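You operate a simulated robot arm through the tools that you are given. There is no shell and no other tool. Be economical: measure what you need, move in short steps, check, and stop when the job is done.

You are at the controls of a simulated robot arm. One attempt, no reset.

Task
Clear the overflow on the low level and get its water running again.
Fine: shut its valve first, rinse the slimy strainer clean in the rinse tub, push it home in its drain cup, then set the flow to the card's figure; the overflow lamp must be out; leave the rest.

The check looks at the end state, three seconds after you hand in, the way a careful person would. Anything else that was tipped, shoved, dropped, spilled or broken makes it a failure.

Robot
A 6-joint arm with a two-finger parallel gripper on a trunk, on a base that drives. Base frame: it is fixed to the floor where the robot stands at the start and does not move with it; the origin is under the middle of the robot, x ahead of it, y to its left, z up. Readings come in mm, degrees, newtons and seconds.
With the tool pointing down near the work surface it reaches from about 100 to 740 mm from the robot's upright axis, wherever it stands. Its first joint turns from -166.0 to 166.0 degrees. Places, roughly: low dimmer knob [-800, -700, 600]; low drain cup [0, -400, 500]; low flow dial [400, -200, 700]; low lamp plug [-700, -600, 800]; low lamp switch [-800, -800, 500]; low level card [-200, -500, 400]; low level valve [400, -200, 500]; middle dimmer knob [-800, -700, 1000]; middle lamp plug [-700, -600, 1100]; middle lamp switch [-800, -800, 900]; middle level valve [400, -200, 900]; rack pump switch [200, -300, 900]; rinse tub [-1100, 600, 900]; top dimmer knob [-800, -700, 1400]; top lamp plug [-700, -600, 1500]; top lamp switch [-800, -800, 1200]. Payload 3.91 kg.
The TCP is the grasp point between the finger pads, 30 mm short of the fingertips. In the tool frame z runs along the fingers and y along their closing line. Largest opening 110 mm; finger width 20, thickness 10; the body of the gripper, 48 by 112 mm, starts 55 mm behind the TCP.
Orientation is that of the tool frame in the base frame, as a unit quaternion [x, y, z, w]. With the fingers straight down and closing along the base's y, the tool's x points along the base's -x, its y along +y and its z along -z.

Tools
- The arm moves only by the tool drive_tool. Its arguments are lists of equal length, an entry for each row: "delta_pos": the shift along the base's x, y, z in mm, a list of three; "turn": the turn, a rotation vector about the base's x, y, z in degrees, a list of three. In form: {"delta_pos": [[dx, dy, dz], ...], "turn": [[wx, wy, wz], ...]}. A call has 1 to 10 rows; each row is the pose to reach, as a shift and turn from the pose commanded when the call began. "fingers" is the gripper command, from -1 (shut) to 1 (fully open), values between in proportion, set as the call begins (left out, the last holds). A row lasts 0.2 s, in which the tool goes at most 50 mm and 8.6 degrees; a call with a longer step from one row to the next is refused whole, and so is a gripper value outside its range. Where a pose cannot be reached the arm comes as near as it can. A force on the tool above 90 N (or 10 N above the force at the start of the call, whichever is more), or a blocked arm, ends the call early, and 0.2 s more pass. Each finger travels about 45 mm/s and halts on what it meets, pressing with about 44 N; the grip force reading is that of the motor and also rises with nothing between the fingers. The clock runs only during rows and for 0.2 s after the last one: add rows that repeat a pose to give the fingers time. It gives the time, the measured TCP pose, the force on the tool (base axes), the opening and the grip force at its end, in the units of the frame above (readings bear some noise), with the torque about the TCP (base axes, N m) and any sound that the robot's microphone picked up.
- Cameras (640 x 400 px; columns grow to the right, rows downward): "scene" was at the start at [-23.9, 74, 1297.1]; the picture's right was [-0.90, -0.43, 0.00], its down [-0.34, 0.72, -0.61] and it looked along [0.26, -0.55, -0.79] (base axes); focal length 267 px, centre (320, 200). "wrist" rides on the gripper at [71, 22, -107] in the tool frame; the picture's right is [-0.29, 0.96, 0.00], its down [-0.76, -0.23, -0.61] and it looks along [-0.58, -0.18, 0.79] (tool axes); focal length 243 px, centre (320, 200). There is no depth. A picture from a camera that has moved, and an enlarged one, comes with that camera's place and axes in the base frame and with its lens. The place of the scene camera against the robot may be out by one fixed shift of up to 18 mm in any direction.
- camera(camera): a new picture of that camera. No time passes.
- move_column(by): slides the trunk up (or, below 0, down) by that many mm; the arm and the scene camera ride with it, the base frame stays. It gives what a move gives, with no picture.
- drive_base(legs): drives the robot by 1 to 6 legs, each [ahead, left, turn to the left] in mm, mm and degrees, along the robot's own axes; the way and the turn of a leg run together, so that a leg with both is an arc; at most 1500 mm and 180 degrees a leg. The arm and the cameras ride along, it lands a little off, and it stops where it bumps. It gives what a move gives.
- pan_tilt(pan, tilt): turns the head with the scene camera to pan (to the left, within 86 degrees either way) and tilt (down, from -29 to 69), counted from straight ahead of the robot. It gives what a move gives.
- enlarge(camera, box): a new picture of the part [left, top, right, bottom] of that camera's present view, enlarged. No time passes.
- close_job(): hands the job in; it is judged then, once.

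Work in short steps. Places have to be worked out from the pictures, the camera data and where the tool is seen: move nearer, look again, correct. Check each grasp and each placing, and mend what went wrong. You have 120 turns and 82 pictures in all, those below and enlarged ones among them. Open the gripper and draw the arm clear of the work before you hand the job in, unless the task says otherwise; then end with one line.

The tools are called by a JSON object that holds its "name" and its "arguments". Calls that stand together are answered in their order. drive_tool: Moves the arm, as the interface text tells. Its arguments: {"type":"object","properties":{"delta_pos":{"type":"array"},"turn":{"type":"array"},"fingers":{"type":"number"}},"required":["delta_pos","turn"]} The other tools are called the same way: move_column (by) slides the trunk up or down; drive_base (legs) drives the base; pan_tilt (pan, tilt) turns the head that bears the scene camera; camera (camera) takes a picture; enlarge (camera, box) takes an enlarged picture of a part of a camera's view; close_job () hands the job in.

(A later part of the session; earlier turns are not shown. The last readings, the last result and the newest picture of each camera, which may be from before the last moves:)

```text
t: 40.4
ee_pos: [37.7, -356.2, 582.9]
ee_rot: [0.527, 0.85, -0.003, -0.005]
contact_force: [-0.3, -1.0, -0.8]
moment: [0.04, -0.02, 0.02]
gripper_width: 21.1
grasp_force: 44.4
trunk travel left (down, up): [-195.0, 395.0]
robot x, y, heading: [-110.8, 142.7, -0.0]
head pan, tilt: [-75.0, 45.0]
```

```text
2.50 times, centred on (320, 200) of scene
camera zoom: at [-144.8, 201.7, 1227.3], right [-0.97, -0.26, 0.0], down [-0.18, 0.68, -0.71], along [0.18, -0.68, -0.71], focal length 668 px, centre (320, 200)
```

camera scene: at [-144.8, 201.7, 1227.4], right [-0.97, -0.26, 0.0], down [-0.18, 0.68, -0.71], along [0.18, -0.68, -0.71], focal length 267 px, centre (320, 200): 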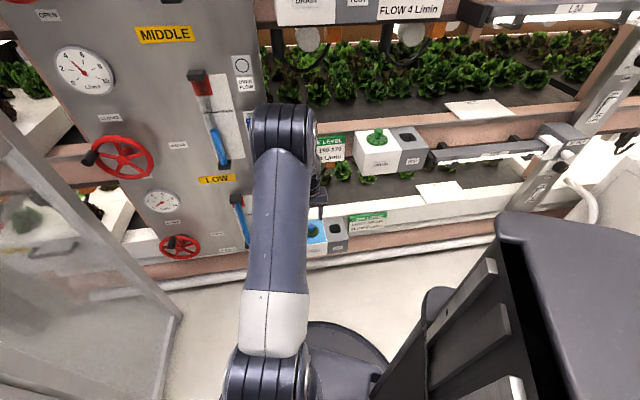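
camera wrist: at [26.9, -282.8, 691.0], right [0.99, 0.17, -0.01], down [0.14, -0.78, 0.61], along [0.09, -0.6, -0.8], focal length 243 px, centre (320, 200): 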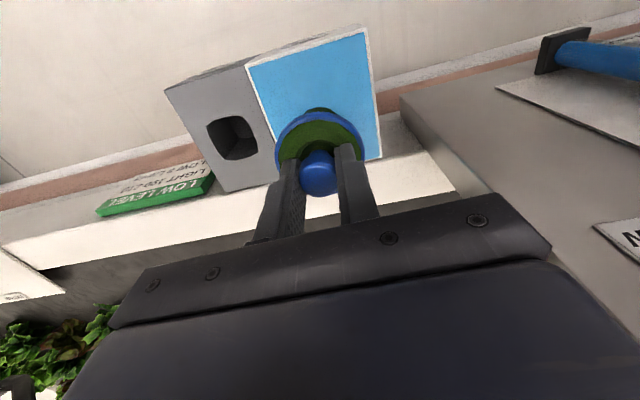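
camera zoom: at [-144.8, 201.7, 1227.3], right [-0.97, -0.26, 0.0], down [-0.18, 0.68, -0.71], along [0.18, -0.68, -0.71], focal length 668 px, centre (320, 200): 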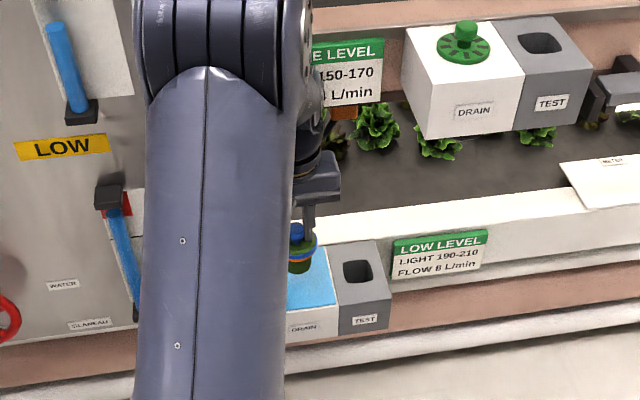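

Strainer is out, still slimy. Card likely "8 L/min"—let me zoom on that, and retract the arm toward the robot.

{"name": "enlarge", "arguments": {"camera": "scene", "box": [335, 205, 385, 235]}}

{"name": "drive_tool", "arguments": {"delta_pos": [[0, 30, 20], [0, 65, 40], [3, 100, 65], [6, 130, 90], [10, 165, 115], [15, 200, 140], [20, 230, 160]], "turn": [[0, 0, 0], [0, 0, 0], [0, 0, 0], [0, 0, 0], [0, 0, 0], [0, 0, 0], [0, 0, 0]]}}

{"name": "move_column", "arguments": {"by": 200}}

{"name": "pan_tilt", "arguments": {"pan": 86, "tilt": 35}}

{"name": "camera", "arguments": {"camera": "scene"}}

```text
12.80 times, centred on (360, 220) of scene
camera zoom: at [-144.8, 201.7, 1227.3], right [-0.97, -0.26, 0.0], down [-0.18, 0.68, -0.71], along [0.18, -0.68, -0.71], focal length 3420 px, centre (-192, -56)
```

zoom: 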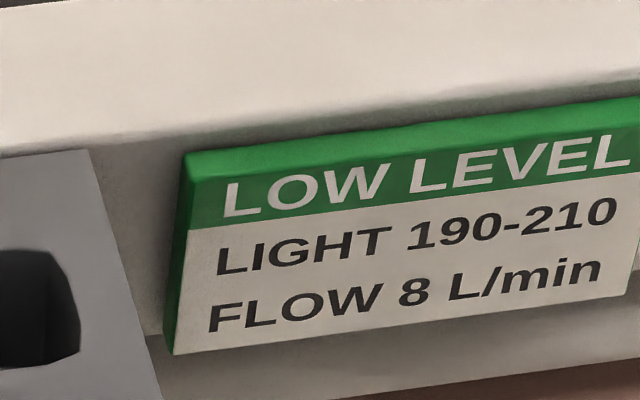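

```text
t: 42.0
ee_pos: [60.0, -127.9, 742.3]
ee_rot: [0.526, 0.85, -0.003, -0.005]
contact_force: [1.0, -0.1, -0.1]
moment: [-0.01, -0.01, 0.01]
gripper_width: 21.1
grasp_force: 44.0
trunk travel left (down, up): [-195.0, 395.0]
robot x, y, heading: [-111.6, 140.2, 0.2]
head pan, tilt: [-75.0, 45.0]
```

```text
t: 44.1
ee_pos: [60.8, -129.8, 942.1]
ee_rot: [0.526, 0.85, -0.002, -0.005]
contact_force: [0.3, 0.4, -0.6]
moment: [0.01, 0.01, -0.06]
gripper_width: 21.3
grasp_force: 44.1
trunk travel left (down, up): [-395.0, 195.0]
robot x, y, heading: [-107.6, 140.8, 0.1]
head pan, tilt: [-75.0, 45.0]
```

```text
t: 46.6
ee_pos: [60.2, -128.4, 941.4]
ee_rot: [0.526, 0.85, -0.004, -0.005]
contact_force: [0.2, -0.1, -0.8]
moment: [0.0, -0.01, 0.0]
gripper_width: 21.4
grasp_force: 44.3
trunk travel left (down, up): [-395.0, 195.0]
robot x, y, heading: [-108.9, 138.6, -0.1]
head pan, tilt: [85.9, 35.0]
```

```text
46 pictures are left
camera scene: at [-159.6, 368.3, 1442.2], right [1.0, -0.07, 0.0], down [-0.04, -0.57, -0.82], along [0.06, 0.82, -0.57], focal length 267 px, centre (320, 200)
```

scene: 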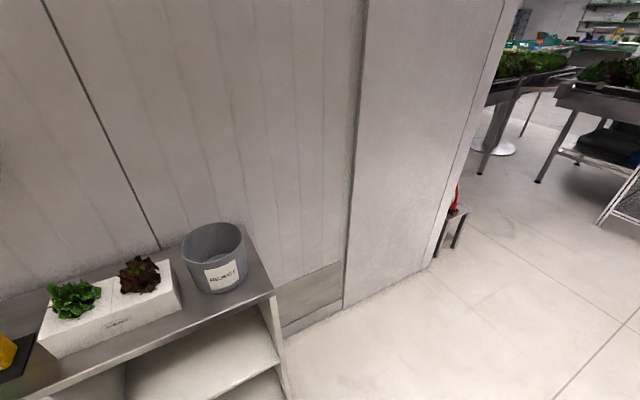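

Card confirmed: 8 L/min. Rack and bench both run at ~25° to the base frame, so I'll turn the robot to face the bench (heading 115°) and look along it.

{"name": "drive_base", "arguments": {"legs": [[0, 0, 115]]}}

{"name": "pan_tilt", "arguments": {"pan": 45, "tilt": 30}}

{"name": "camera", "arguments": {"camera": "scene"}}

{"name": "pan_tilt", "arguments": {"pan": 80, "tilt": 40}}

{"name": "camera", "arguments": {"camera": "scene"}}

```text
t: 51.8
ee_pos: [57.0, 408.7, 941.5]
ee_rot: [-0.441, 0.897, -0.006, 0.001]
contact_force: [-0.5, 0.1, -0.4]
moment: [0.02, 0.0, 0.01]
gripper_width: 21.3
grasp_force: 44.2
trunk travel left (down, up): [-395.0, 195.0]
robot x, y, heading: [-108.2, 140.3, 115.7]
head pan, tilt: [85.9, 35.0]
```

```text
t: 52.9
ee_pos: [58.2, 408.2, 942.1]
ee_rot: [-0.441, 0.897, -0.006, -0.001]
contact_force: [0.0, -0.5, -1.0]
moment: [-0.01, 0.0, 0.0]
gripper_width: 21.3
grasp_force: 44.1
trunk travel left (down, up): [-395.0, 195.0]
robot x, y, heading: [-110.8, 141.8, 115.5]
head pan, tilt: [45.0, 30.0]
```

```text
45 pictures are left
camera scene: at [-302.8, 36.9, 1450.0], right [0.33, 0.94, 0.0], down [0.47, -0.16, -0.87], along [-0.82, 0.28, -0.5], focal length 267 px, centre (320, 200)
```

scene: 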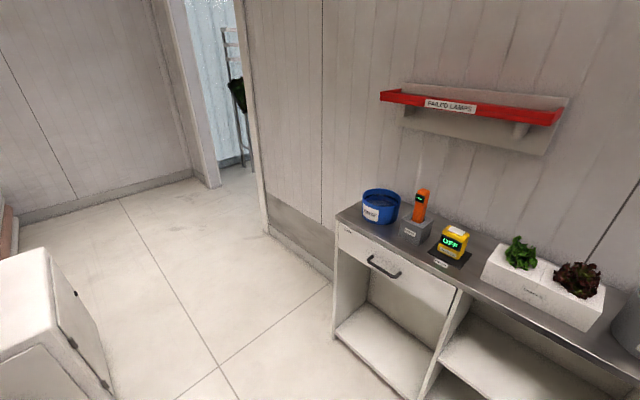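

```text
t: 53.9
ee_pos: [58.3, 407.6, 942.9]
ee_rot: [-0.441, 0.898, -0.006, 0.0]
contact_force: [0.1, 0.2, -1.3]
moment: [-0.07, 0.0, -0.01]
gripper_width: 21.2
grasp_force: 44.5
trunk travel left (down, up): [-395.0, 195.0]
robot x, y, heading: [-105.0, 142.6, 115.9]
head pan, tilt: [80.0, 40.0]
```

```text
44 pictures are left
camera scene: at [-299.2, -15.9, 1434.6], right [-0.27, 0.96, 0.0], down [0.62, 0.17, -0.77], along [-0.74, -0.21, -0.64], focal length 267 px, centre (320, 200)
```

scene: 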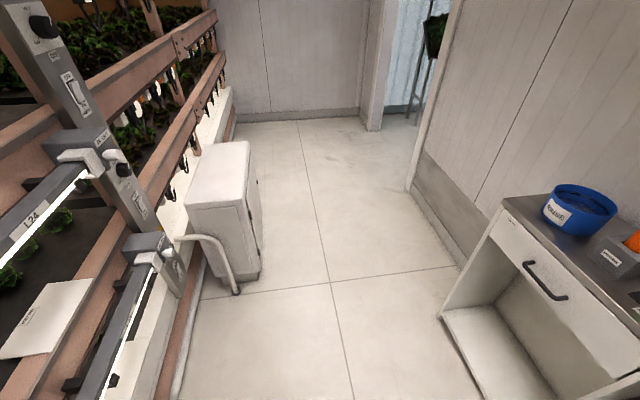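

Tub is the blue bowl at the bench's far end, ≈ (-1070,545). Path along the corridor is clear; drive left 700 then ahead 170.

{"name": "drive_base", "arguments": {"legs": [[0, 700, 0], [170, 0, 0]]}}

{"name": "pan_tilt", "arguments": {"pan": 10, "tilt": 45}}

{"name": "camera", "arguments": {"camera": "scene"}}

```text
t: 58.8
ee_pos: [-651.6, 258.4, 941.8]
ee_rot: [-0.447, 0.895, -0.006, 0.0]
contact_force: [-0.4, 0.0, -0.7]
moment: [0.02, 0.02, 0.03]
gripper_width: 21.6
grasp_force: 44.5
trunk travel left (down, up): [-395.0, 195.0]
robot x, y, heading: [-813.2, -12.0, 116.5]
head pan, tilt: [80.0, 40.0]
```

```text
t: 60.2
ee_pos: [-651.4, 257.9, 942.6]
ee_rot: [-0.446, 0.895, -0.006, 0.0]
contact_force: [-0.2, 0.8, 0.5]
moment: [0.04, 0.02, 0.0]
gripper_width: 21.2
grasp_force: 43.9
trunk travel left (down, up): [-395.0, 195.0]
robot x, y, heading: [-815.6, -12.4, 116.7]
head pan, tilt: [10.0, 45.0]
```

```text
43 pictures are left
camera scene: at [-969.1, -80.9, 1427.4], right [0.8, 0.6, 0.0], down [0.42, -0.57, -0.71], along [-0.42, 0.57, -0.71], focal length 267 px, centre (320, 200)
```

scene: 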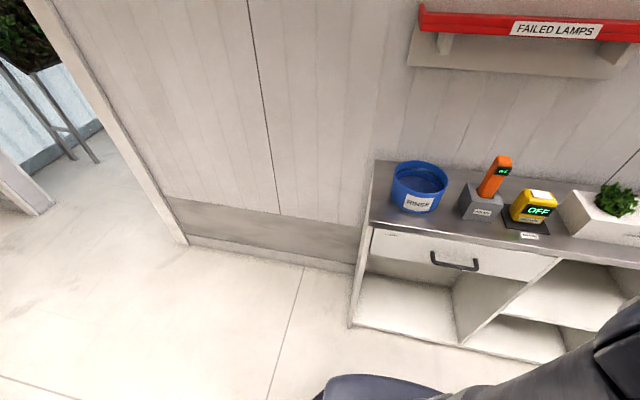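

Tub rim centre triangulates to (-1085,554,936), straight ahead of the robot. Raise the trunk and swing the arm round at constant radius.

{"name": "move_column", "arguments": {"by": 150}}

{"name": "drive_tool", "arguments": {"delta_pos": [[-38.6, 24.6, 0], [-80.6, 39, 0], [-124.6, 47.6, 0], [-169, 50, 0], [-213.6, 46, 0], [-257, 36, 0], [-298.6, 20, 0]], "turn": [[0, 0, 8], [0, 0, 16], [0, 0, 24], [0, 0, 32], [0, 0, 40], [0, 0, 48], [0, 0, 56]]}}

{"name": "drive_tool", "arguments": {"delta_pos": [[-19, 40, 0], [-38, 80, 0], [-57, 120, 0], [-76, 158, 0], [-95, 195, 0], [-113, 230, 0], [-128, 262, 0]], "turn": [[0, 0, 0], [0, 0, 0], [0, 0, 0], [0, 0, 0], [0, 0, 0], [0, 0, 0], [0, 0, 0]]}}

{"name": "camera", "arguments": {"camera": "wrist"}}

{"name": "camera", "arguments": {"camera": "scene"}}

```text
t: 62.0
ee_pos: [-651.2, 257.6, 1092.4]
ee_rot: [-0.446, 0.895, -0.006, 0.0]
contact_force: [0.1, -0.5, -1.6]
moment: [0.0, -0.01, 0.03]
gripper_width: 21.4
grasp_force: 44.2
trunk travel left (down, up): [-545.0, 45.0]
robot x, y, heading: [-813.8, -13.8, 116.4]
head pan, tilt: [10.0, 45.0]
```

```text
t: 63.6
ee_pos: [-951.4, 278.3, 1093.8]
ee_rot: [0.815, -0.579, 0.005, -0.002]
contact_force: [0.2, -0.3, -0.9]
moment: [-0.02, -0.02, 0.0]
gripper_width: 21.6
grasp_force: 44.3
trunk travel left (down, up): [-545.0, 45.0]
robot x, y, heading: [-813.4, -17.5, 116.7]
head pan, tilt: [10.0, 45.0]
```

```text
t: 65.2
ee_pos: [-1077.7, 542.5, 1089.8]
ee_rot: [0.814, -0.581, 0.006, -0.002]
contact_force: [1.0, -0.5, -1.2]
moment: [-0.01, 0.0, 0.03]
gripper_width: 21.4
grasp_force: 44.0
trunk travel left (down, up): [-545.0, 45.0]
robot x, y, heading: [-809.4, -12.6, 116.7]
head pan, tilt: [10.0, 45.0]
```

```text
42 pictures are left
camera wrist: at [-1075.5, 468.6, 1197.4], right [-1.0, -0.04, -0.01], down [-0.04, 0.8, 0.61], along [-0.01, 0.61, -0.8], focal length 243 px, centre (320, 200)
```

wrist: 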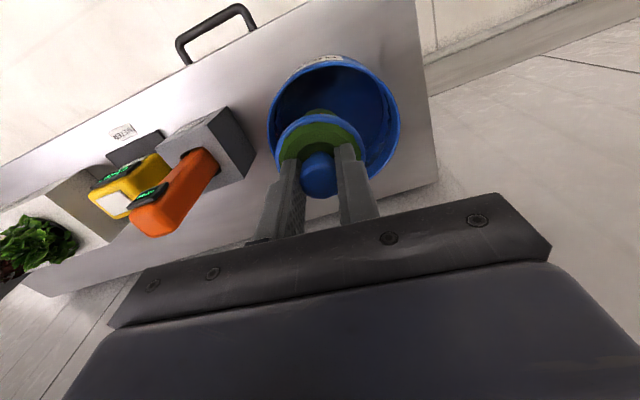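

```text
41 pictures are left
camera scene: at [-969.3, -80.5, 1577.3], right [0.8, 0.6, 0.0], down [0.42, -0.57, -0.71], along [-0.42, 0.57, -0.71], focal length 267 px, centre (320, 200)
```

scene: 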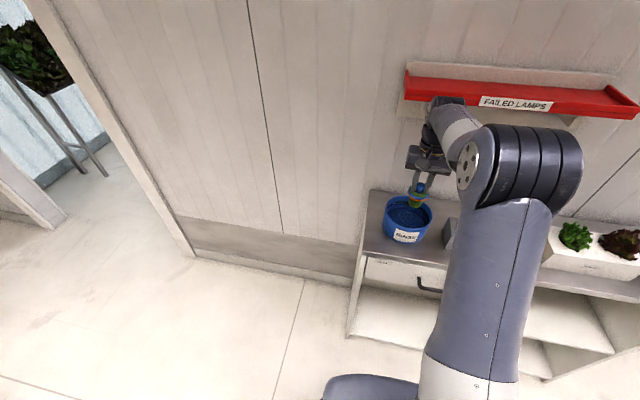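

Tub centre refines to (-1088,552). Centre over it and lower to TCP z≈950, watching force.

{"name": "drive_tool", "arguments": {"delta_pos": [[-10, 9, 0], [-10, 9, -30], [-10, 9, -60], [-10, 9, -90], [-10, 9, -115], [-10, 9, -140]], "turn": [[0, 0, 0], [0, 0, 0], [0, 0, 0], [0, 0, 0], [0, 0, 0], [0, 0, 0]]}}

{"name": "enlarge", "arguments": {"camera": "wrist", "box": [200, 0, 460, 240]}}

{"name": "enlarge", "arguments": {"camera": "scene", "box": [350, 120, 500, 260]}}

```text
t: 66.6
ee_pos: [-1087.4, 550.2, 950.4]
ee_rot: [0.815, -0.58, 0.006, -0.002]
contact_force: [0.3, 0.5, -0.6]
moment: [0.02, 0.01, 0.04]
gripper_width: 21.4
grasp_force: 44.0
trunk travel left (down, up): [-545.0, 45.0]
robot x, y, heading: [-813.4, -11.4, 116.5]
head pan, tilt: [10.0, 45.0]
```

```text
1.67 times, centred on (330, 120) of wrist
camera zoom: at [-1085.2, 476.1, 1058.8], right [-1.0, -0.04, -0.01], down [-0.04, 0.79, 0.61], along [-0.01, 0.61, -0.8], focal length 404 px, centre (303, 333)
```

zoom: 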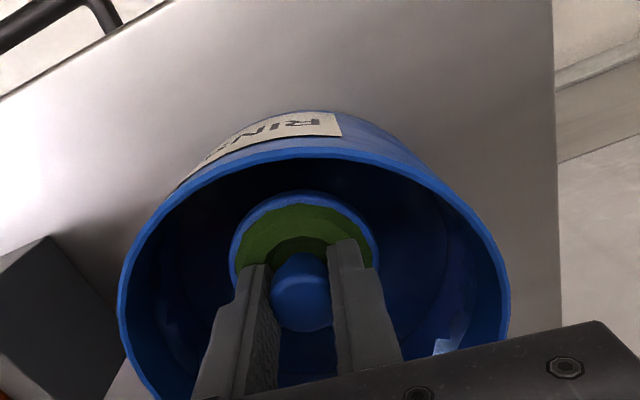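

```text
2.86 times, centred on (425, 190) of scene
camera zoom: at [-969.2, -80.7, 1577.4], right [0.8, 0.6, 0.0], down [0.42, -0.57, -0.71], along [-0.42, 0.57, -0.71], focal length 763 px, centre (20, 229)
```

zoom: 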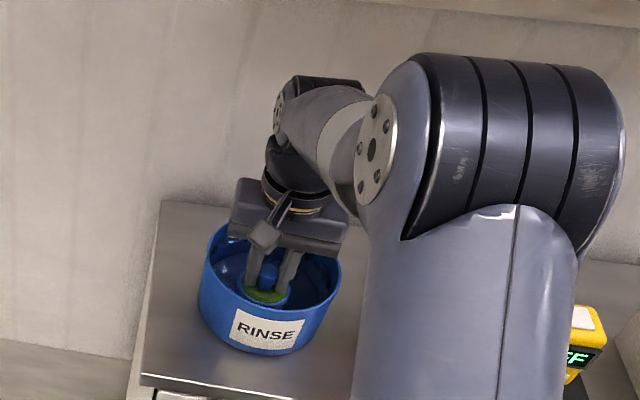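

Centred in the tub. Lower another 30 mm gently.

{"name": "drive_tool", "arguments": {"delta_pos": [[0, 0, -8], [0, 0, -16], [0, 0, -24], [0, 0, -30]], "turn": [[0, 0, 0], [0, 0, 0], [0, 0, 0], [0, 0, 0]]}}

{"name": "enlarge", "arguments": {"camera": "wrist", "box": [200, 0, 460, 240]}}

```text
t: 67.6
ee_pos: [-1086.2, 548.3, 934.4]
ee_rot: [0.814, -0.581, -0.003, -0.008]
contact_force: [7.5, -8.6, 78.5]
moment: [-1.12, -0.58, 0.01]
gripper_width: 21.4
grasp_force: 43.8
trunk travel left (down, up): [-545.0, 45.0]
robot x, y, heading: [-812.6, -11.3, 116.3]
head pan, tilt: [10.0, 45.0]
```

```text
1.67 times, centred on (330, 120) of wrist
camera zoom: at [-1083.9, 473.0, 1040.5], right [-1.0, -0.04, 0.0], down [-0.03, 0.78, 0.62], along [-0.02, 0.62, -0.78], focal length 404 px, centre (303, 333)
```

zoom: 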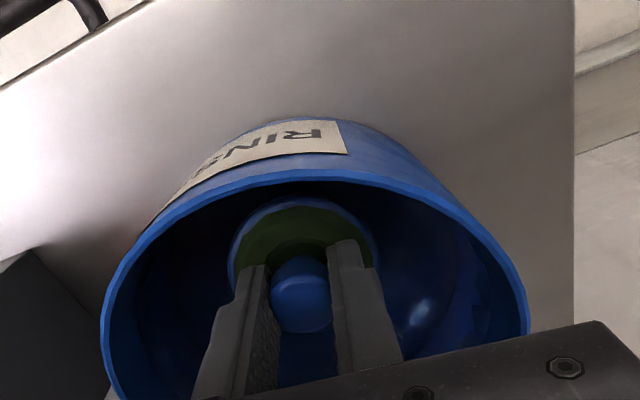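

It touched the tub floor at TCP z≈934. Raise just off the floor and swirl/bob.

{"name": "drive_tool", "arguments": {"delta_pos": [[0, 0, 18], [20, 0, 18], [0, 20, 18], [-20, 0, 18], [0, -20, 18], [20, 0, 18], [0, 20, 20], [-20, 0, 20], [0, -20, 20], [0, 0, 20]], "turn": [[0, 0, 0], [0, 0, 0], [0, 0, 0], [0, 0, 0], [0, 0, 0], [0, 0, 0], [0, 0, 0], [0, 0, 0], [0, 0, 0], [0, 0, 0]]}}

{"name": "enlarge", "arguments": {"camera": "wrist", "box": [200, 0, 460, 240]}}

```text
t: 69.8
ee_pos: [-1088.2, 550.4, 942.2]
ee_rot: [0.814, -0.581, 0.005, -0.002]
contact_force: [0.6, 0.1, 0.1]
moment: [0.0, 0.02, 0.0]
gripper_width: 21.1
grasp_force: 43.7
trunk travel left (down, up): [-545.0, 45.0]
robot x, y, heading: [-814.9, -10.9, 116.3]
head pan, tilt: [10.0, 45.0]
```

```text
1.67 times, centred on (330, 120) of wrist
camera zoom: at [-1085.1, 476.7, 1048.8], right [-1.0, -0.04, -0.01], down [-0.04, 0.8, 0.6], along [-0.01, 0.6, -0.8], focal length 404 px, centre (303, 333)
```

zoom: 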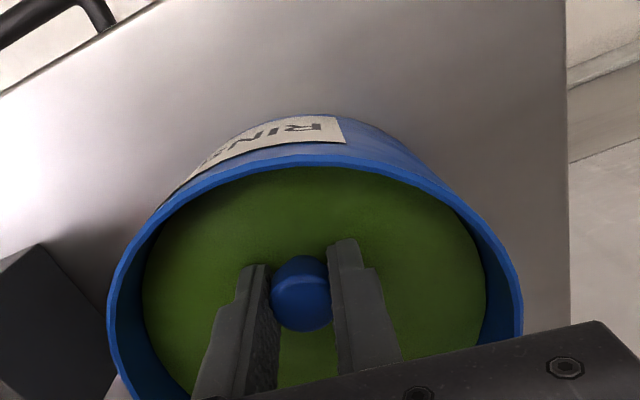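

The water went green: slime is coming off. Another swirl, then lift to inspect.

{"name": "drive_tool", "arguments": {"delta_pos": [[20, 0, 0], [0, 20, 0], [-20, 0, 0], [0, -20, 0], [20, 0, 0], [0, 20, 0], [-20, 0, 0], [0, -20, 0], [0, 0, 0]], "turn": [[0, 0, 0], [0, 0, 0], [0, 0, 0], [0, 0, 0], [0, 0, 0], [0, 0, 0], [0, 0, 0], [0, 0, 0], [0, 0, 0]]}}

{"name": "drive_tool", "arguments": {"delta_pos": [[0, 0, 10], [0, 0, 20], [0, 0, 30], [0, 0, 40], [0, 0, 60], [0, 0, 85], [0, 0, 110], [0, 0, 140], [0, 0, 140], [0, 0, 140]], "turn": [[0, 0, 0], [0, 0, 0], [0, 0, 0], [0, 0, 0], [0, 0, 0], [0, 0, 0], [0, 0, 0], [0, 0, 0], [0, 0, 0], [0, 0, 0]]}}

{"name": "enlarge", "arguments": {"camera": "wrist", "box": [200, 0, 460, 240]}}

{"name": "enlarge", "arguments": {"camera": "scene", "box": [350, 120, 500, 260]}}

```text
t: 71.8
ee_pos: [-1087.4, 548.2, 942.5]
ee_rot: [0.814, -0.581, 0.007, -0.001]
contact_force: [0.3, 0.6, -0.9]
moment: [-0.02, -0.03, -0.01]
gripper_width: 21.2
grasp_force: 44.7
trunk travel left (down, up): [-545.0, 45.0]
robot x, y, heading: [-812.0, -9.6, 116.2]
head pan, tilt: [10.0, 45.0]
```

```text
t: 74.0
ee_pos: [-1088.1, 548.6, 1082.6]
ee_rot: [0.815, -0.58, 0.005, -0.002]
contact_force: [-0.3, 0.0, -0.5]
moment: [0.02, 0.02, -0.01]
gripper_width: 21.4
grasp_force: 43.7
trunk travel left (down, up): [-545.0, 45.0]
robot x, y, heading: [-817.2, -14.0, 116.7]
head pan, tilt: [10.0, 45.0]
```

```text
1.67 times, centred on (330, 120) of wrist
camera zoom: at [-1086.6, 475.0, 1189.7], right [-1.0, -0.04, -0.01], down [-0.04, 0.79, 0.61], along [-0.01, 0.61, -0.8], focal length 404 px, centre (303, 333)
```

zoom: 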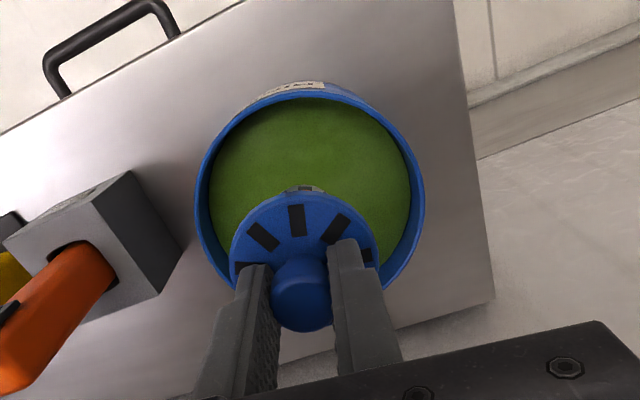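

```text
2.86 times, centred on (425, 190) of scene
camera zoom: at [-969.2, -80.7, 1577.3], right [0.8, 0.6, 0.0], down [0.42, -0.57, -0.71], along [-0.42, 0.57, -0.71], focal length 763 px, centre (20, 229)
```

zoom: 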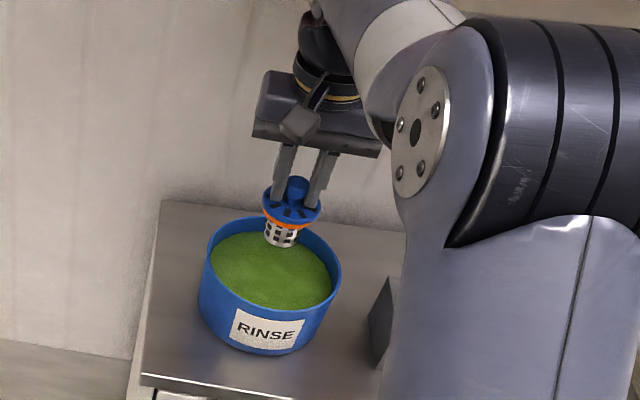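

Strainer is clean (slots open, seal visible). Retrace: retract the arm, swing back, lower the trunk.

{"name": "drive_tool", "arguments": {"delta_pos": [[17, -37, 10], [35, -75, 10], [54, -115, 10], [73, -155, 10], [92, -193, 10], [112, -233, 10], [136, -270, 10]], "turn": [[0, 0, 0], [0, 0, 0], [0, 0, 0], [0, 0, 0], [0, 0, 0], [0, 0, 0], [0, 0, 0]]}}

{"name": "drive_tool", "arguments": {"delta_pos": [[41.6, 16, 0], [85, 26, 0], [129.6, 30, 0], [174, 27.6, 0], [218, 19, 0], [260, 4.6, 0], [298.6, -20, 0]], "turn": [[0, 0, -8], [0, 0, -16], [0, 0, -24], [0, 0, -32], [0, 0, -40], [0, 0, -48], [0, 0, -56]]}}

{"name": "drive_base", "arguments": {"legs": [[-170, 0, 0], [0, -700, 0], [0, 0, -116]]}}

```text
t: 75.6
ee_pos: [-951.7, 277.5, 1092.0]
ee_rot: [0.815, -0.579, 0.005, -0.003]
contact_force: [-0.4, -0.5, -1.2]
moment: [-0.02, 0.03, 0.01]
gripper_width: 21.3
grasp_force: 43.7
trunk travel left (down, up): [-545.0, 45.0]
robot x, y, heading: [-815.0, -10.6, 116.6]
head pan, tilt: [10.0, 45.0]
```

```text
t: 77.2
ee_pos: [-653.9, 260.2, 1091.2]
ee_rot: [-0.444, 0.896, -0.006, -0.001]
contact_force: [0.0, -0.6, -0.4]
moment: [0.01, 0.03, 0.0]
gripper_width: 21.3
grasp_force: 43.9
trunk travel left (down, up): [-545.0, 45.0]
robot x, y, heading: [-816.4, -14.6, 116.5]
head pan, tilt: [10.0, 45.0]
```

```text
t: 87.0
ee_pos: [63.7, -117.4, 1091.4]
ee_rot: [0.531, 0.847, -0.004, -0.006]
contact_force: [0.7, -0.1, -0.3]
moment: [0.0, 0.01, 0.0]
gripper_width: 21.4
grasp_force: 44.3
trunk travel left (down, up): [-545.0, 45.0]
robot x, y, heading: [-102.1, 149.7, -0.6]
head pan, tilt: [10.0, 45.0]
```

Back at the rack. Lower the trunk by 350 and move to ~80 mm above the seat.

{"name": "move_column", "arguments": {"by": -350}}

{"name": "pan_tilt", "arguments": {"pan": -75, "tilt": 45}}

{"name": "drive_tool", "arguments": {"delta_pos": [[-4, -34, -20], [-8, -70, -40], [-12, -105, -65], [-16, -140, -85], [-20, -175, -105], [-24, -208, -125], [-26.5, -239, -145]], "turn": [[0, 0, 0], [0, 0, 0], [0, 0, 0], [0, 0, 0], [0, 0, 0], [0, 0, 0], [0, 0, 0]]}}

{"name": "camera", "arguments": {"camera": "wrist"}}

{"name": "camera", "arguments": {"camera": "scene"}}

```text
t: 90.4
ee_pos: [63.4, -117.1, 741.0]
ee_rot: [0.531, 0.847, -0.003, -0.005]
contact_force: [-0.5, -0.5, -0.6]
moment: [-0.01, -0.04, -0.01]
gripper_width: 21.3
grasp_force: 44.1
trunk travel left (down, up): [-195.0, 395.0]
robot x, y, heading: [-106.1, 152.1, -0.7]
head pan, tilt: [10.0, 45.0]
```

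```text
t: 92.0
ee_pos: [64.0, -118.1, 740.8]
ee_rot: [0.53, 0.848, -0.003, -0.005]
contact_force: [0.2, 0.0, -0.9]
moment: [-0.01, -0.03, -0.01]
gripper_width: 21.3
grasp_force: 43.5
trunk travel left (down, up): [-195.0, 395.0]
robot x, y, heading: [-105.9, 153.1, -0.5]
head pan, tilt: [-75.0, 45.0]
```

```text
t: 93.6
ee_pos: [38.0, -357.3, 595.7]
ee_rot: [0.531, 0.848, -0.003, -0.006]
contact_force: [-0.1, 0.0, -0.4]
moment: [0.01, -0.05, -0.04]
gripper_width: 21.2
grasp_force: 43.8
trunk travel left (down, up): [-195.0, 395.0]
robot x, y, heading: [-108.8, 151.1, -0.5]
head pan, tilt: [-75.0, 45.0]
```

```text
34 pictures are left
camera wrist: at [27.8, -283.8, 704.1], right [0.99, 0.16, -0.01], down [0.13, -0.78, 0.61], along [0.09, -0.6, -0.79], focal length 243 px, centre (320, 200)
```

wrist: 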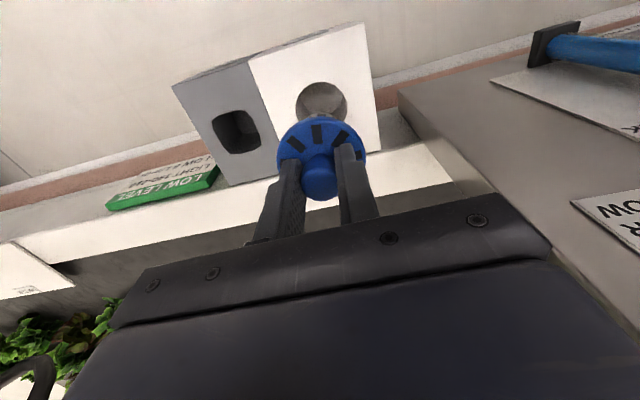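

```text
33 pictures are left
camera scene: at [-140.7, 213.0, 1227.4], right [-0.97, -0.25, 0.0], down [-0.18, 0.68, -0.71], along [0.18, -0.69, -0.71], focal length 267 px, centre (320, 200)
```

scene: 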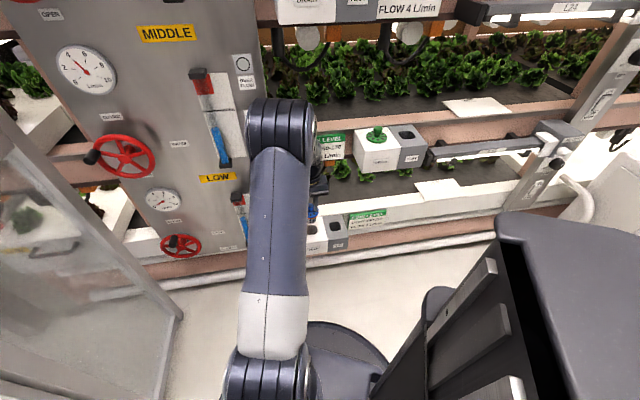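

Water has drained from the box and the cup hole is open. Same grip, so I return to the same TCP (36.8,-357.5); descend to z≈540 and check alignment.

{"name": "drive_tool", "arguments": {"delta_pos": [[-1, -0.3, -20], [-1, -0.3, -40], [-1, -0.3, -52]], "turn": [[0, 0, 0], [0, 0, 0], [0, 0, 0]]}}

{"name": "enlarge", "arguments": {"camera": "wrist", "box": [200, 20, 440, 220]}}

{"name": "enlarge", "arguments": {"camera": "scene", "box": [260, 170, 380, 260]}}

```text
t: 94.4
ee_pos: [35.8, -358.0, 544.1]
ee_rot: [0.531, 0.847, -0.003, -0.004]
contact_force: [0.2, 0.2, -1.0]
moment: [0.01, 0.01, 0.01]
gripper_width: 21.1
grasp_force: 44.0
trunk travel left (down, up): [-195.0, 395.0]
robot x, y, heading: [-105.5, 151.0, -0.6]
head pan, tilt: [-75.0, 45.0]
```

```text
2.00 times, centred on (320, 120) of wrist
camera zoom: at [26.4, -283.5, 651.8], right [0.99, 0.16, -0.01], down [0.13, -0.78, 0.61], along [0.09, -0.6, -0.8], focal length 485 px, centre (320, 360)
```

zoom: 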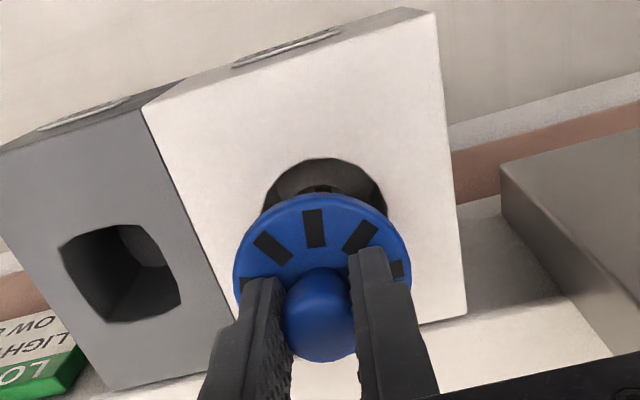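

```text
4.44 times, centred on (320, 215) of scene
camera zoom: at [-140.7, 212.7, 1227.4], right [-0.97, -0.25, 0.0], down [-0.18, 0.69, -0.71], along [0.18, -0.69, -0.71], focal length 1188 px, centre (320, 133)
```

zoom: 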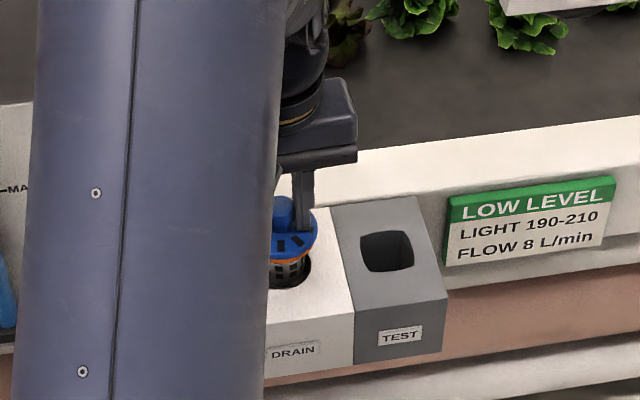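

Disc and hole axes agree within ~2 mm. Descend slowly into the cup.

{"name": "drive_tool", "arguments": {"delta_pos": [[1, -1, -6], [1, -1, -12], [1, -1, -18], [1, -1, -24], [1, -1, -30], [1, -1, -34]], "turn": [[0, 0, 0], [0, 0, 0], [0, 0, 0], [0, 0, 0], [0, 0, 0], [0, 0, 0]]}}

{"name": "enlarge", "arguments": {"camera": "wrist", "box": [200, 60, 440, 260]}}

```text
t: 95.8
ee_pos: [37.1, -359.0, 509.1]
ee_rot: [0.531, 0.848, -0.003, -0.004]
contact_force: [0.2, -0.3, -0.3]
moment: [-0.01, 0.0, 0.03]
gripper_width: 21.1
grasp_force: 44.2
trunk travel left (down, up): [-195.0, 395.0]
robot x, y, heading: [-105.5, 148.7, -0.6]
head pan, tilt: [-75.0, 45.0]
```

```text
2.00 times, centred on (320, 160) of wrist
camera zoom: at [27.1, -284.3, 617.3], right [0.99, 0.16, -0.01], down [0.13, -0.78, 0.61], along [0.09, -0.6, -0.8], focal length 485 px, centre (320, 280)
```

zoom: 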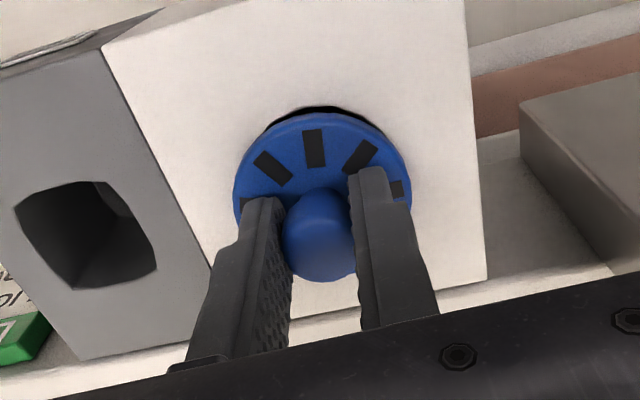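

No contact yet; the basket is in the hole. Keep pressing down until force builds.

{"name": "drive_tool", "arguments": {"delta_pos": [[0, 0, -4], [0, 0, -8], [0, 0, -12], [0, 0, -16], [0, 0, -20], [0, 0, -24]], "turn": [[0, 0, 0], [0, 0, 0], [0, 0, 0], [0, 0, 0], [0, 0, 0], [0, 0, 0]]}}

{"name": "enlarge", "arguments": {"camera": "wrist", "box": [200, 60, 440, 260]}}

```text
t: 96.8
ee_pos: [36.4, -359.2, 504.7]
ee_rot: [0.531, 0.847, -0.007, -0.002]
contact_force: [-5.2, 24.9, 53.2]
moment: [0.78, -0.29, 0.09]
gripper_width: 20.9
grasp_force: 43.9
trunk travel left (down, up): [-195.0, 395.0]
robot x, y, heading: [-106.3, 151.0, -0.5]
head pan, tilt: [-75.0, 45.0]
stopped in row 4: the force on the tool passed its limit at 95 N (the readings are from after the stop); the commanded pose is now the measured one
```

```text
2.00 times, centred on (320, 160) of wrist
camera zoom: at [26.7, -283.3, 612.4], right [0.99, 0.16, -0.01], down [0.13, -0.78, 0.61], along [0.09, -0.61, -0.79], focal length 485 px, centre (320, 280)
```

zoom: 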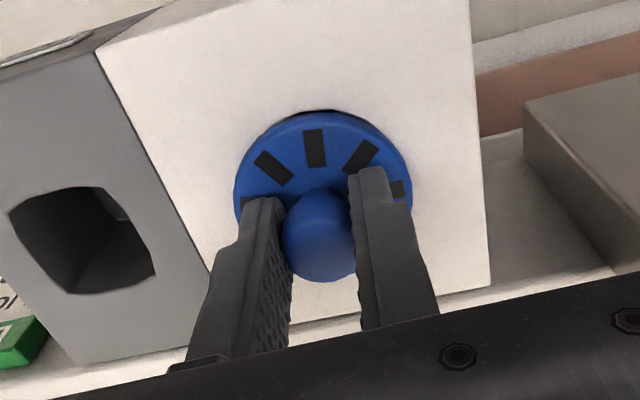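

95 N and a +y reaction of 25 N; a thin crescent of hole shows on the +y side. Shift +2 mm in y and press again.

{"name": "drive_tool", "arguments": {"delta_pos": [[0, 2.5, 2], [0, 2.5, -2], [0, 2.5, -5], [0, 2.5, -8], [0, 2.5, -11], [0, 2.5, -14], [0, 2.5, -14]], "turn": [[0, 0, 0], [0, 0, 0], [0, 0, 0], [0, 0, 0], [0, 0, 0], [0, 0, 0], [0, 0, 0]]}}

{"name": "enlarge", "arguments": {"camera": "wrist", "box": [200, 60, 440, 260]}}

```text
t: 97.6
ee_pos: [35.7, -358.6, 506.5]
ee_rot: [0.531, 0.847, -0.01, 0.0]
contact_force: [-5.7, 23.9, 49.8]
moment: [1.15, -0.19, 0.07]
gripper_width: 21.2
grasp_force: 44.5
trunk travel left (down, up): [-195.0, 395.0]
robot x, y, heading: [-102.4, 148.6, -0.7]
head pan, tilt: [-75.0, 45.0]
stopped in row 4: the force on the tool passed its limit at 94 N (the readings are from after the stop); the commanded pose is now the measured one
```

```text
2.00 times, centred on (320, 160) of wrist
camera zoom: at [26.6, -282.6, 611.9], right [0.99, 0.16, -0.01], down [0.13, -0.78, 0.62], along [0.09, -0.61, -0.79], focal length 485 px, centre (320, 280)
```

zoom: 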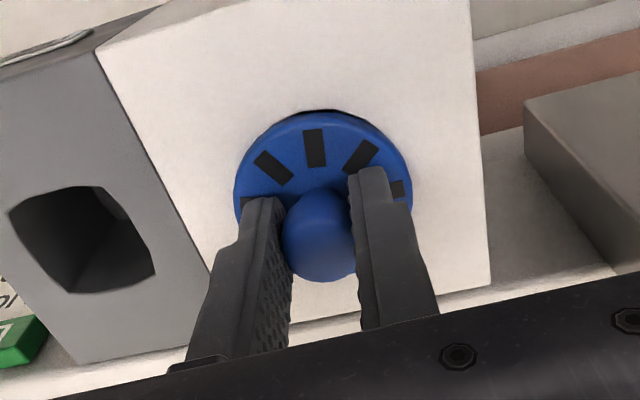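

{"name": "enlarge", "arguments": {"camera": "wrist", "box": [300, 105, 420, 185]}}

{"name": "enlarge", "arguments": {"camera": "scene", "box": [290, 190, 350, 240]}}

```text
5.00 times, centred on (360, 145) of wrist
camera zoom: at [26.6, -282.6, 611.9], right [0.99, 0.16, -0.01], down [0.13, -0.78, 0.62], along [0.09, -0.61, -0.79], focal length 1213 px, centre (120, 475)
```

zoom: 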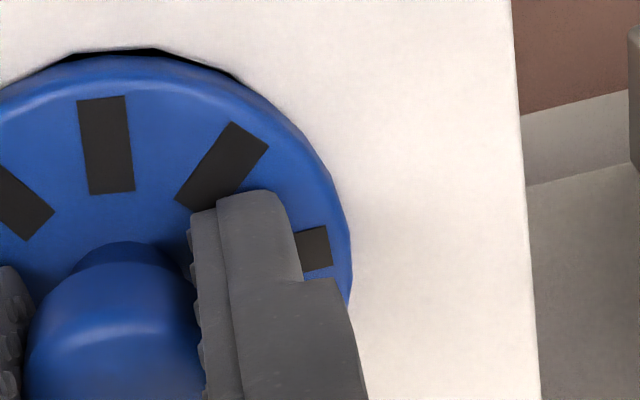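

```text
8.00 times, centred on (320, 215) of scene
camera zoom: at [-142.0, 217.3, 1226.7], right [-0.97, -0.25, 0.0], down [-0.17, 0.68, -0.71], along [0.18, -0.69, -0.7], focal length 2138 px, centre (320, 80)
```

zoom: 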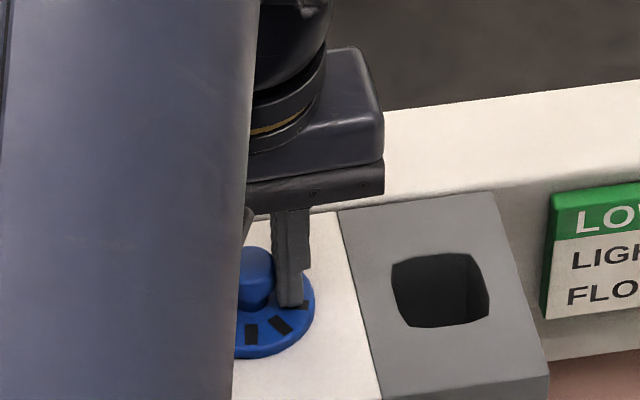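

Flange still a hair proud, and reaction says it sits too far -y. Lift 8 mm, re-level, shift properly to y≈-355.5, then press.

{"name": "drive_tool", "arguments": {"delta_pos": [[0.5, 1, 4], [0.8, 3, 8], [0.8, 3, 8]], "turn": [[0, 0, 0], [1.0, 0.5, 0], [1.0, 0.5, 0]]}}

{"name": "drive_tool", "arguments": {"delta_pos": [[0, 0, -3], [0, 0, -6], [0, 0, -9], [0, 0, -12], [0, 0, -15], [0, 0, -18]], "turn": [[0, 0, 0], [0, 0, 0], [0, 0, 0], [0, 0, 0], [0, 0, 0], [0, 0, 0]]}}

{"name": "enlarge", "arguments": {"camera": "wrist", "box": [200, 60, 440, 260]}}

```text
t: 98.4
ee_pos: [37.3, -358.5, 508.5]
ee_rot: [0.53, 0.848, -0.004, -0.01]
contact_force: [-1.1, 0.5, -0.7]
moment: [0.0, -0.01, 0.02]
gripper_width: 21.1
grasp_force: 43.2
trunk travel left (down, up): [-195.0, 395.0]
robot x, y, heading: [-108.8, 150.4, -0.6]
head pan, tilt: [-75.0, 45.0]
```

```text
t: 99.6
ee_pos: [37.9, -358.0, 505.5]
ee_rot: [0.531, 0.847, -0.007, -0.005]
contact_force: [-3.8, 17.0, 49.2]
moment: [0.3, -0.8, 0.13]
gripper_width: 21.3
grasp_force: 43.9
trunk travel left (down, up): [-195.0, 395.0]
robot x, y, heading: [-108.9, 152.1, -0.5]
head pan, tilt: [-75.0, 45.0]
stopped in row 5: the force on the tool passed its limit at 94 N (the readings are from after the stop); the commanded pose is now the measured one
```

```text
2.00 times, centred on (320, 160) of wrist
camera zoom: at [28.5, -283.3, 612.7], right [0.99, 0.16, -0.02], down [0.13, -0.78, 0.61], along [0.08, -0.61, -0.79], focal length 485 px, centre (320, 280)
```

zoom: 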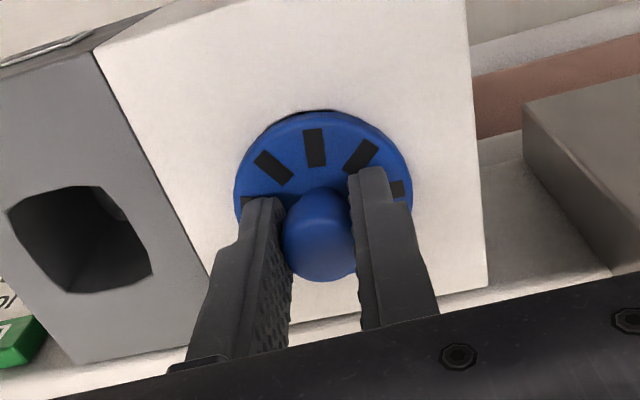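

Contact again at ~505. I'll release, and press the handle from above with shut fingers, which pushes on-axis.

{"name": "drive_tool", "arguments": {"delta_pos": [[0, 0, 1], [0, 0, 1], [0, 0, 1], [0, 0, 30], [0, 0, 55]], "turn": [[0, 0, 0], [0, 0, 0], [0, 0, 0], [0, 0, 0], [0, 0, 0]], "fingers": -0.15}}

{"name": "enlarge", "arguments": {"camera": "wrist", "box": [220, 20, 420, 220]}}

{"name": "enlarge", "arguments": {"camera": "scene", "box": [220, 170, 380, 270]}}

```text
t: 100.8
ee_pos: [38.6, -358.3, 556.7]
ee_rot: [0.531, 0.847, -0.005, -0.008]
contact_force: [0.4, 0.7, -0.7]
moment: [-0.02, 0.02, -0.02]
gripper_width: 46.7
grasp_force: 0.0
trunk travel left (down, up): [-195.0, 395.0]
robot x, y, heading: [-108.2, 150.9, -0.6]
head pan, tilt: [-75.0, 45.0]
```

```text
2.00 times, centred on (320, 120) of wrist
camera zoom: at [29.2, -284.5, 663.4], right [0.99, 0.16, -0.02], down [0.14, -0.78, 0.61], along [0.08, -0.6, -0.8], focal length 485 px, centre (320, 360)
```

zoom: 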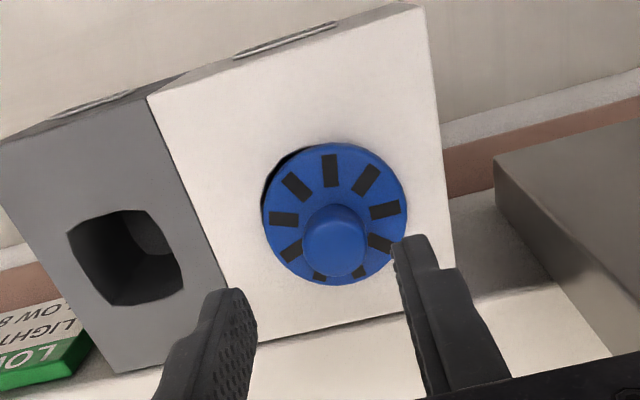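

```text
4.00 times, centred on (300, 220) of scene
camera zoom: at [-140.7, 213.3, 1227.1], right [-0.97, -0.25, 0.0], down [-0.18, 0.69, -0.71], along [0.18, -0.68, -0.71], focal length 1069 px, centre (400, 120)
```

zoom: 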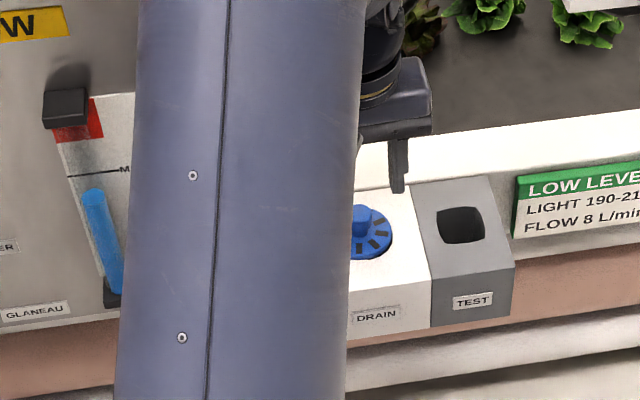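

Water has fallen below the MARK, but the released strainer sits ~5 mm to +x of its original place, crescent on the upper-left: not home. Regrip it at its present place.

{"name": "drive_tool", "arguments": {"delta_pos": [[3, 1.5, -15], [3, 1.5, -30], [3, 1.5, -45]], "turn": [[0.6, 0.4, 0], [0.6, 0.4, 0], [0.6, 0.4, 0]]}}

{"name": "drive_tool", "arguments": {"delta_pos": [[0, 0, 0], [0, 0, 0], [0, 0, 0], [0, 0, 0]], "turn": [[0, 0, 0], [0, 0, 0], [0, 0, 0], [0, 0, 0]], "fingers": -1}}

{"name": "drive_tool", "arguments": {"delta_pos": [[0, 0, 6], [0, 0, 12], [0, 0, 12]], "turn": [[0, 0, 0], [0, 0, 0], [0, 0, 0]]}}

{"name": "enlarge", "arguments": {"camera": "wrist", "box": [200, 40, 440, 240]}}

```text
t: 101.6
ee_pos: [40.0, -358.1, 510.5]
ee_rot: [0.531, 0.848, -0.003, -0.013]
contact_force: [0.2, -0.4, -0.7]
moment: [0.03, 0.0, 0.02]
gripper_width: 46.9
grasp_force: 0.0
trunk travel left (down, up): [-195.0, 395.0]
robot x, y, heading: [-106.4, 148.5, -0.9]
head pan, tilt: [-75.0, 45.0]
```

```text
t: 102.6
ee_pos: [41.2, -358.5, 511.1]
ee_rot: [0.53, 0.848, -0.004, -0.013]
contact_force: [13.4, 6.0, 0.1]
moment: [0.2, -0.58, 0.0]
gripper_width: 21.6
grasp_force: 44.4
trunk travel left (down, up): [-195.0, 395.0]
robot x, y, heading: [-106.9, 145.8, -0.4]
head pan, tilt: [-75.0, 45.0]
```

```text
t: 103.4
ee_pos: [39.9, -357.5, 522.9]
ee_rot: [0.531, 0.847, -0.003, -0.014]
contact_force: [0.0, -0.5, -0.4]
moment: [-0.01, 0.01, -0.03]
gripper_width: 21.7
grasp_force: 43.7
trunk travel left (down, up): [-195.0, 395.0]
robot x, y, heading: [-110.6, 153.7, -0.6]
head pan, tilt: [-75.0, 45.0]
```

```text
2.00 times, centred on (320, 140) of wrist
camera zoom: at [31.6, -284.4, 631.5], right [0.99, 0.16, -0.02], down [0.14, -0.79, 0.6], along [0.07, -0.59, -0.8], focal length 485 px, centre (320, 320)
```

zoom: 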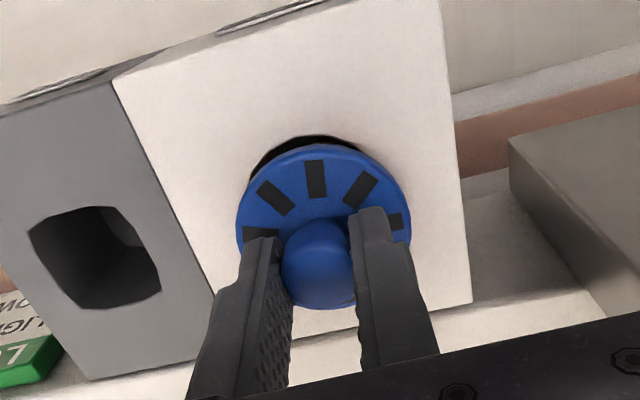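

Regripped with a slight 1.5° tool tilt; hole centre by picture (36.6,-350), disc at 38.7. Level the tool and shift -3 mm in x, then view.

{"name": "drive_tool", "arguments": {"delta_pos": [[-1.5, 0, 0], [-3, 0, 0], [-3, 0, 0]], "turn": [[-0.3, -0.8, 0], [-0.6, -1.5, 0], [-0.6, -1.5, 0]]}}

{"name": "enlarge", "arguments": {"camera": "wrist", "box": [240, 80, 400, 200]}}

```text
t: 104.2
ee_pos: [38.4, -356.8, 524.4]
ee_rot: [0.531, 0.847, 0.0, 0.002]
contact_force: [0.2, -0.8, -0.4]
moment: [0.03, 0.01, -0.01]
gripper_width: 21.3
grasp_force: 44.5
trunk travel left (down, up): [-195.0, 395.0]
robot x, y, heading: [-109.1, 152.6, -0.6]
head pan, tilt: [-75.0, 45.0]
```

```text
3.33 times, centred on (320, 140) of wrist
camera zoom: at [27.0, -282.6, 631.0], right [0.99, 0.16, 0.0], down [0.12, -0.78, 0.61], along [0.1, -0.6, -0.79], focal length 809 px, centre (320, 400)
```

zoom: 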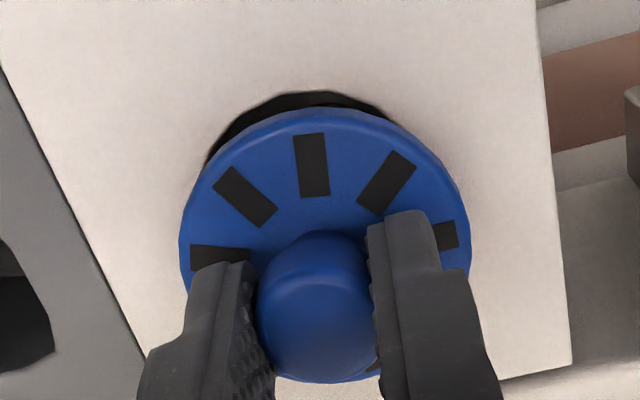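

Aligned now within ~1 mm (needs about -0.8 x, +0.4 y). Descend and press.

{"name": "drive_tool", "arguments": {"delta_pos": [[-0.8, 0.5, 0], [-0.8, 0.5, -6], [-0.8, 0.5, -11], [-0.8, 0.5, -15], [-0.8, 0.5, -19], [-0.8, 0.5, -23], [-0.8, 0.5, -27], [-0.8, 0.5, -31]], "turn": [[0, 0, 0], [0, 0, 0], [0, 0, 0], [0, 0, 0], [0, 0, 0], [0, 0, 0], [0, 0, 0], [0, 0, 0]]}}

{"name": "enlarge", "arguments": {"camera": "wrist", "box": [240, 80, 400, 200]}}

```text
t: 105.9
ee_pos: [39.5, -360.5, 505.5]
ee_rot: [0.531, 0.847, -0.006, 0.007]
contact_force: [-3.3, 13.3, 44.9]
moment: [0.62, 0.05, 0.04]
gripper_width: 21.3
grasp_force: 43.8
trunk travel left (down, up): [-195.0, 395.0]
robot x, y, heading: [-104.3, 153.2, -0.7]
head pan, tilt: [-75.0, 45.0]
stopped in row 8: the force on the tool passed its limit at 96 N (the readings are from after the stop); the commanded pose is now the measured one
```

```text
3.33 times, centred on (320, 140) of wrist
camera zoom: at [27.1, -283.7, 611.6], right [0.99, 0.16, 0.0], down [0.12, -0.77, 0.62], along [0.1, -0.61, -0.78], focal length 809 px, centre (320, 400)
```

zoom: 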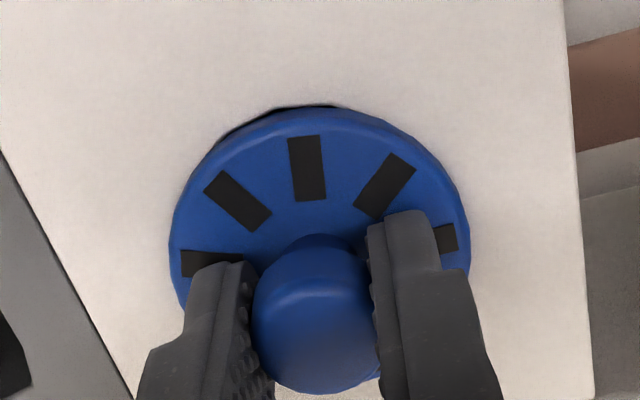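

Pressing makes the arm drift ~4 mm to -y and 2 mm to +x. Ease up, then press while commanding the opposite drift.

{"name": "drive_tool", "arguments": {"delta_pos": [[-1.5, 3.5, 5], [-1.8, 4.2, 5], [-2, 5, 2], [-2.5, 5.5, -1], [-3, 6, -4], [-3.2, 6.5, -7], [-3.4, 7, -10], [-3.6, 7.5, -13], [-3.8, 8, -16]], "turn": [[0, 0, 0], [0.4, -0.4, 0], [0.4, -0.4, 0], [0.4, -0.4, 0], [0.4, -0.4, 0], [0.4, -0.4, 0], [0.4, -0.4, 0], [0.4, -0.4, 0], [0.4, -0.4, 0]]}}

{"name": "enlarge", "arguments": {"camera": "wrist", "box": [240, 80, 400, 200]}}

```text
t: 107.3
ee_pos: [37.4, -357.6, 505.4]
ee_rot: [0.531, 0.847, -0.006, 0.011]
contact_force: [-0.4, 9.6, 43.6]
moment: [1.19, 0.61, -0.09]
gripper_width: 21.5
grasp_force: 43.9
trunk travel left (down, up): [-195.0, 395.0]
robot x, y, heading: [-104.9, 147.5, -0.3]
head pan, tilt: [-75.0, 45.0]
stopped in row 7: the force on the tool passed its limit at 94 N (the readings are from after the stop); the commanded pose is now the measured one
```

```text
3.33 times, centred on (320, 140) of wrist
camera zoom: at [24.5, -280.9, 611.2], right [0.99, 0.16, 0.01], down [0.12, -0.77, 0.63], along [0.11, -0.62, -0.78], focal length 809 px, centre (320, 400)
```

zoom: 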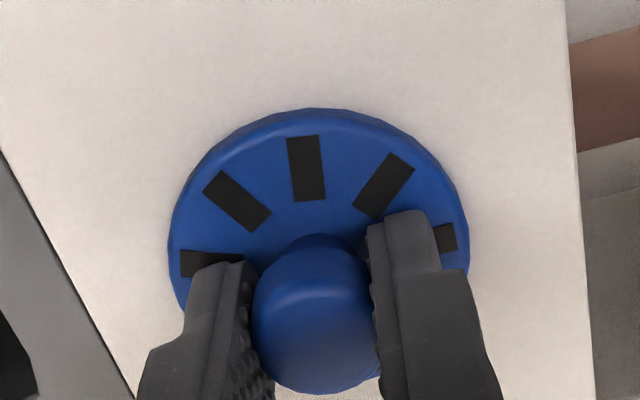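

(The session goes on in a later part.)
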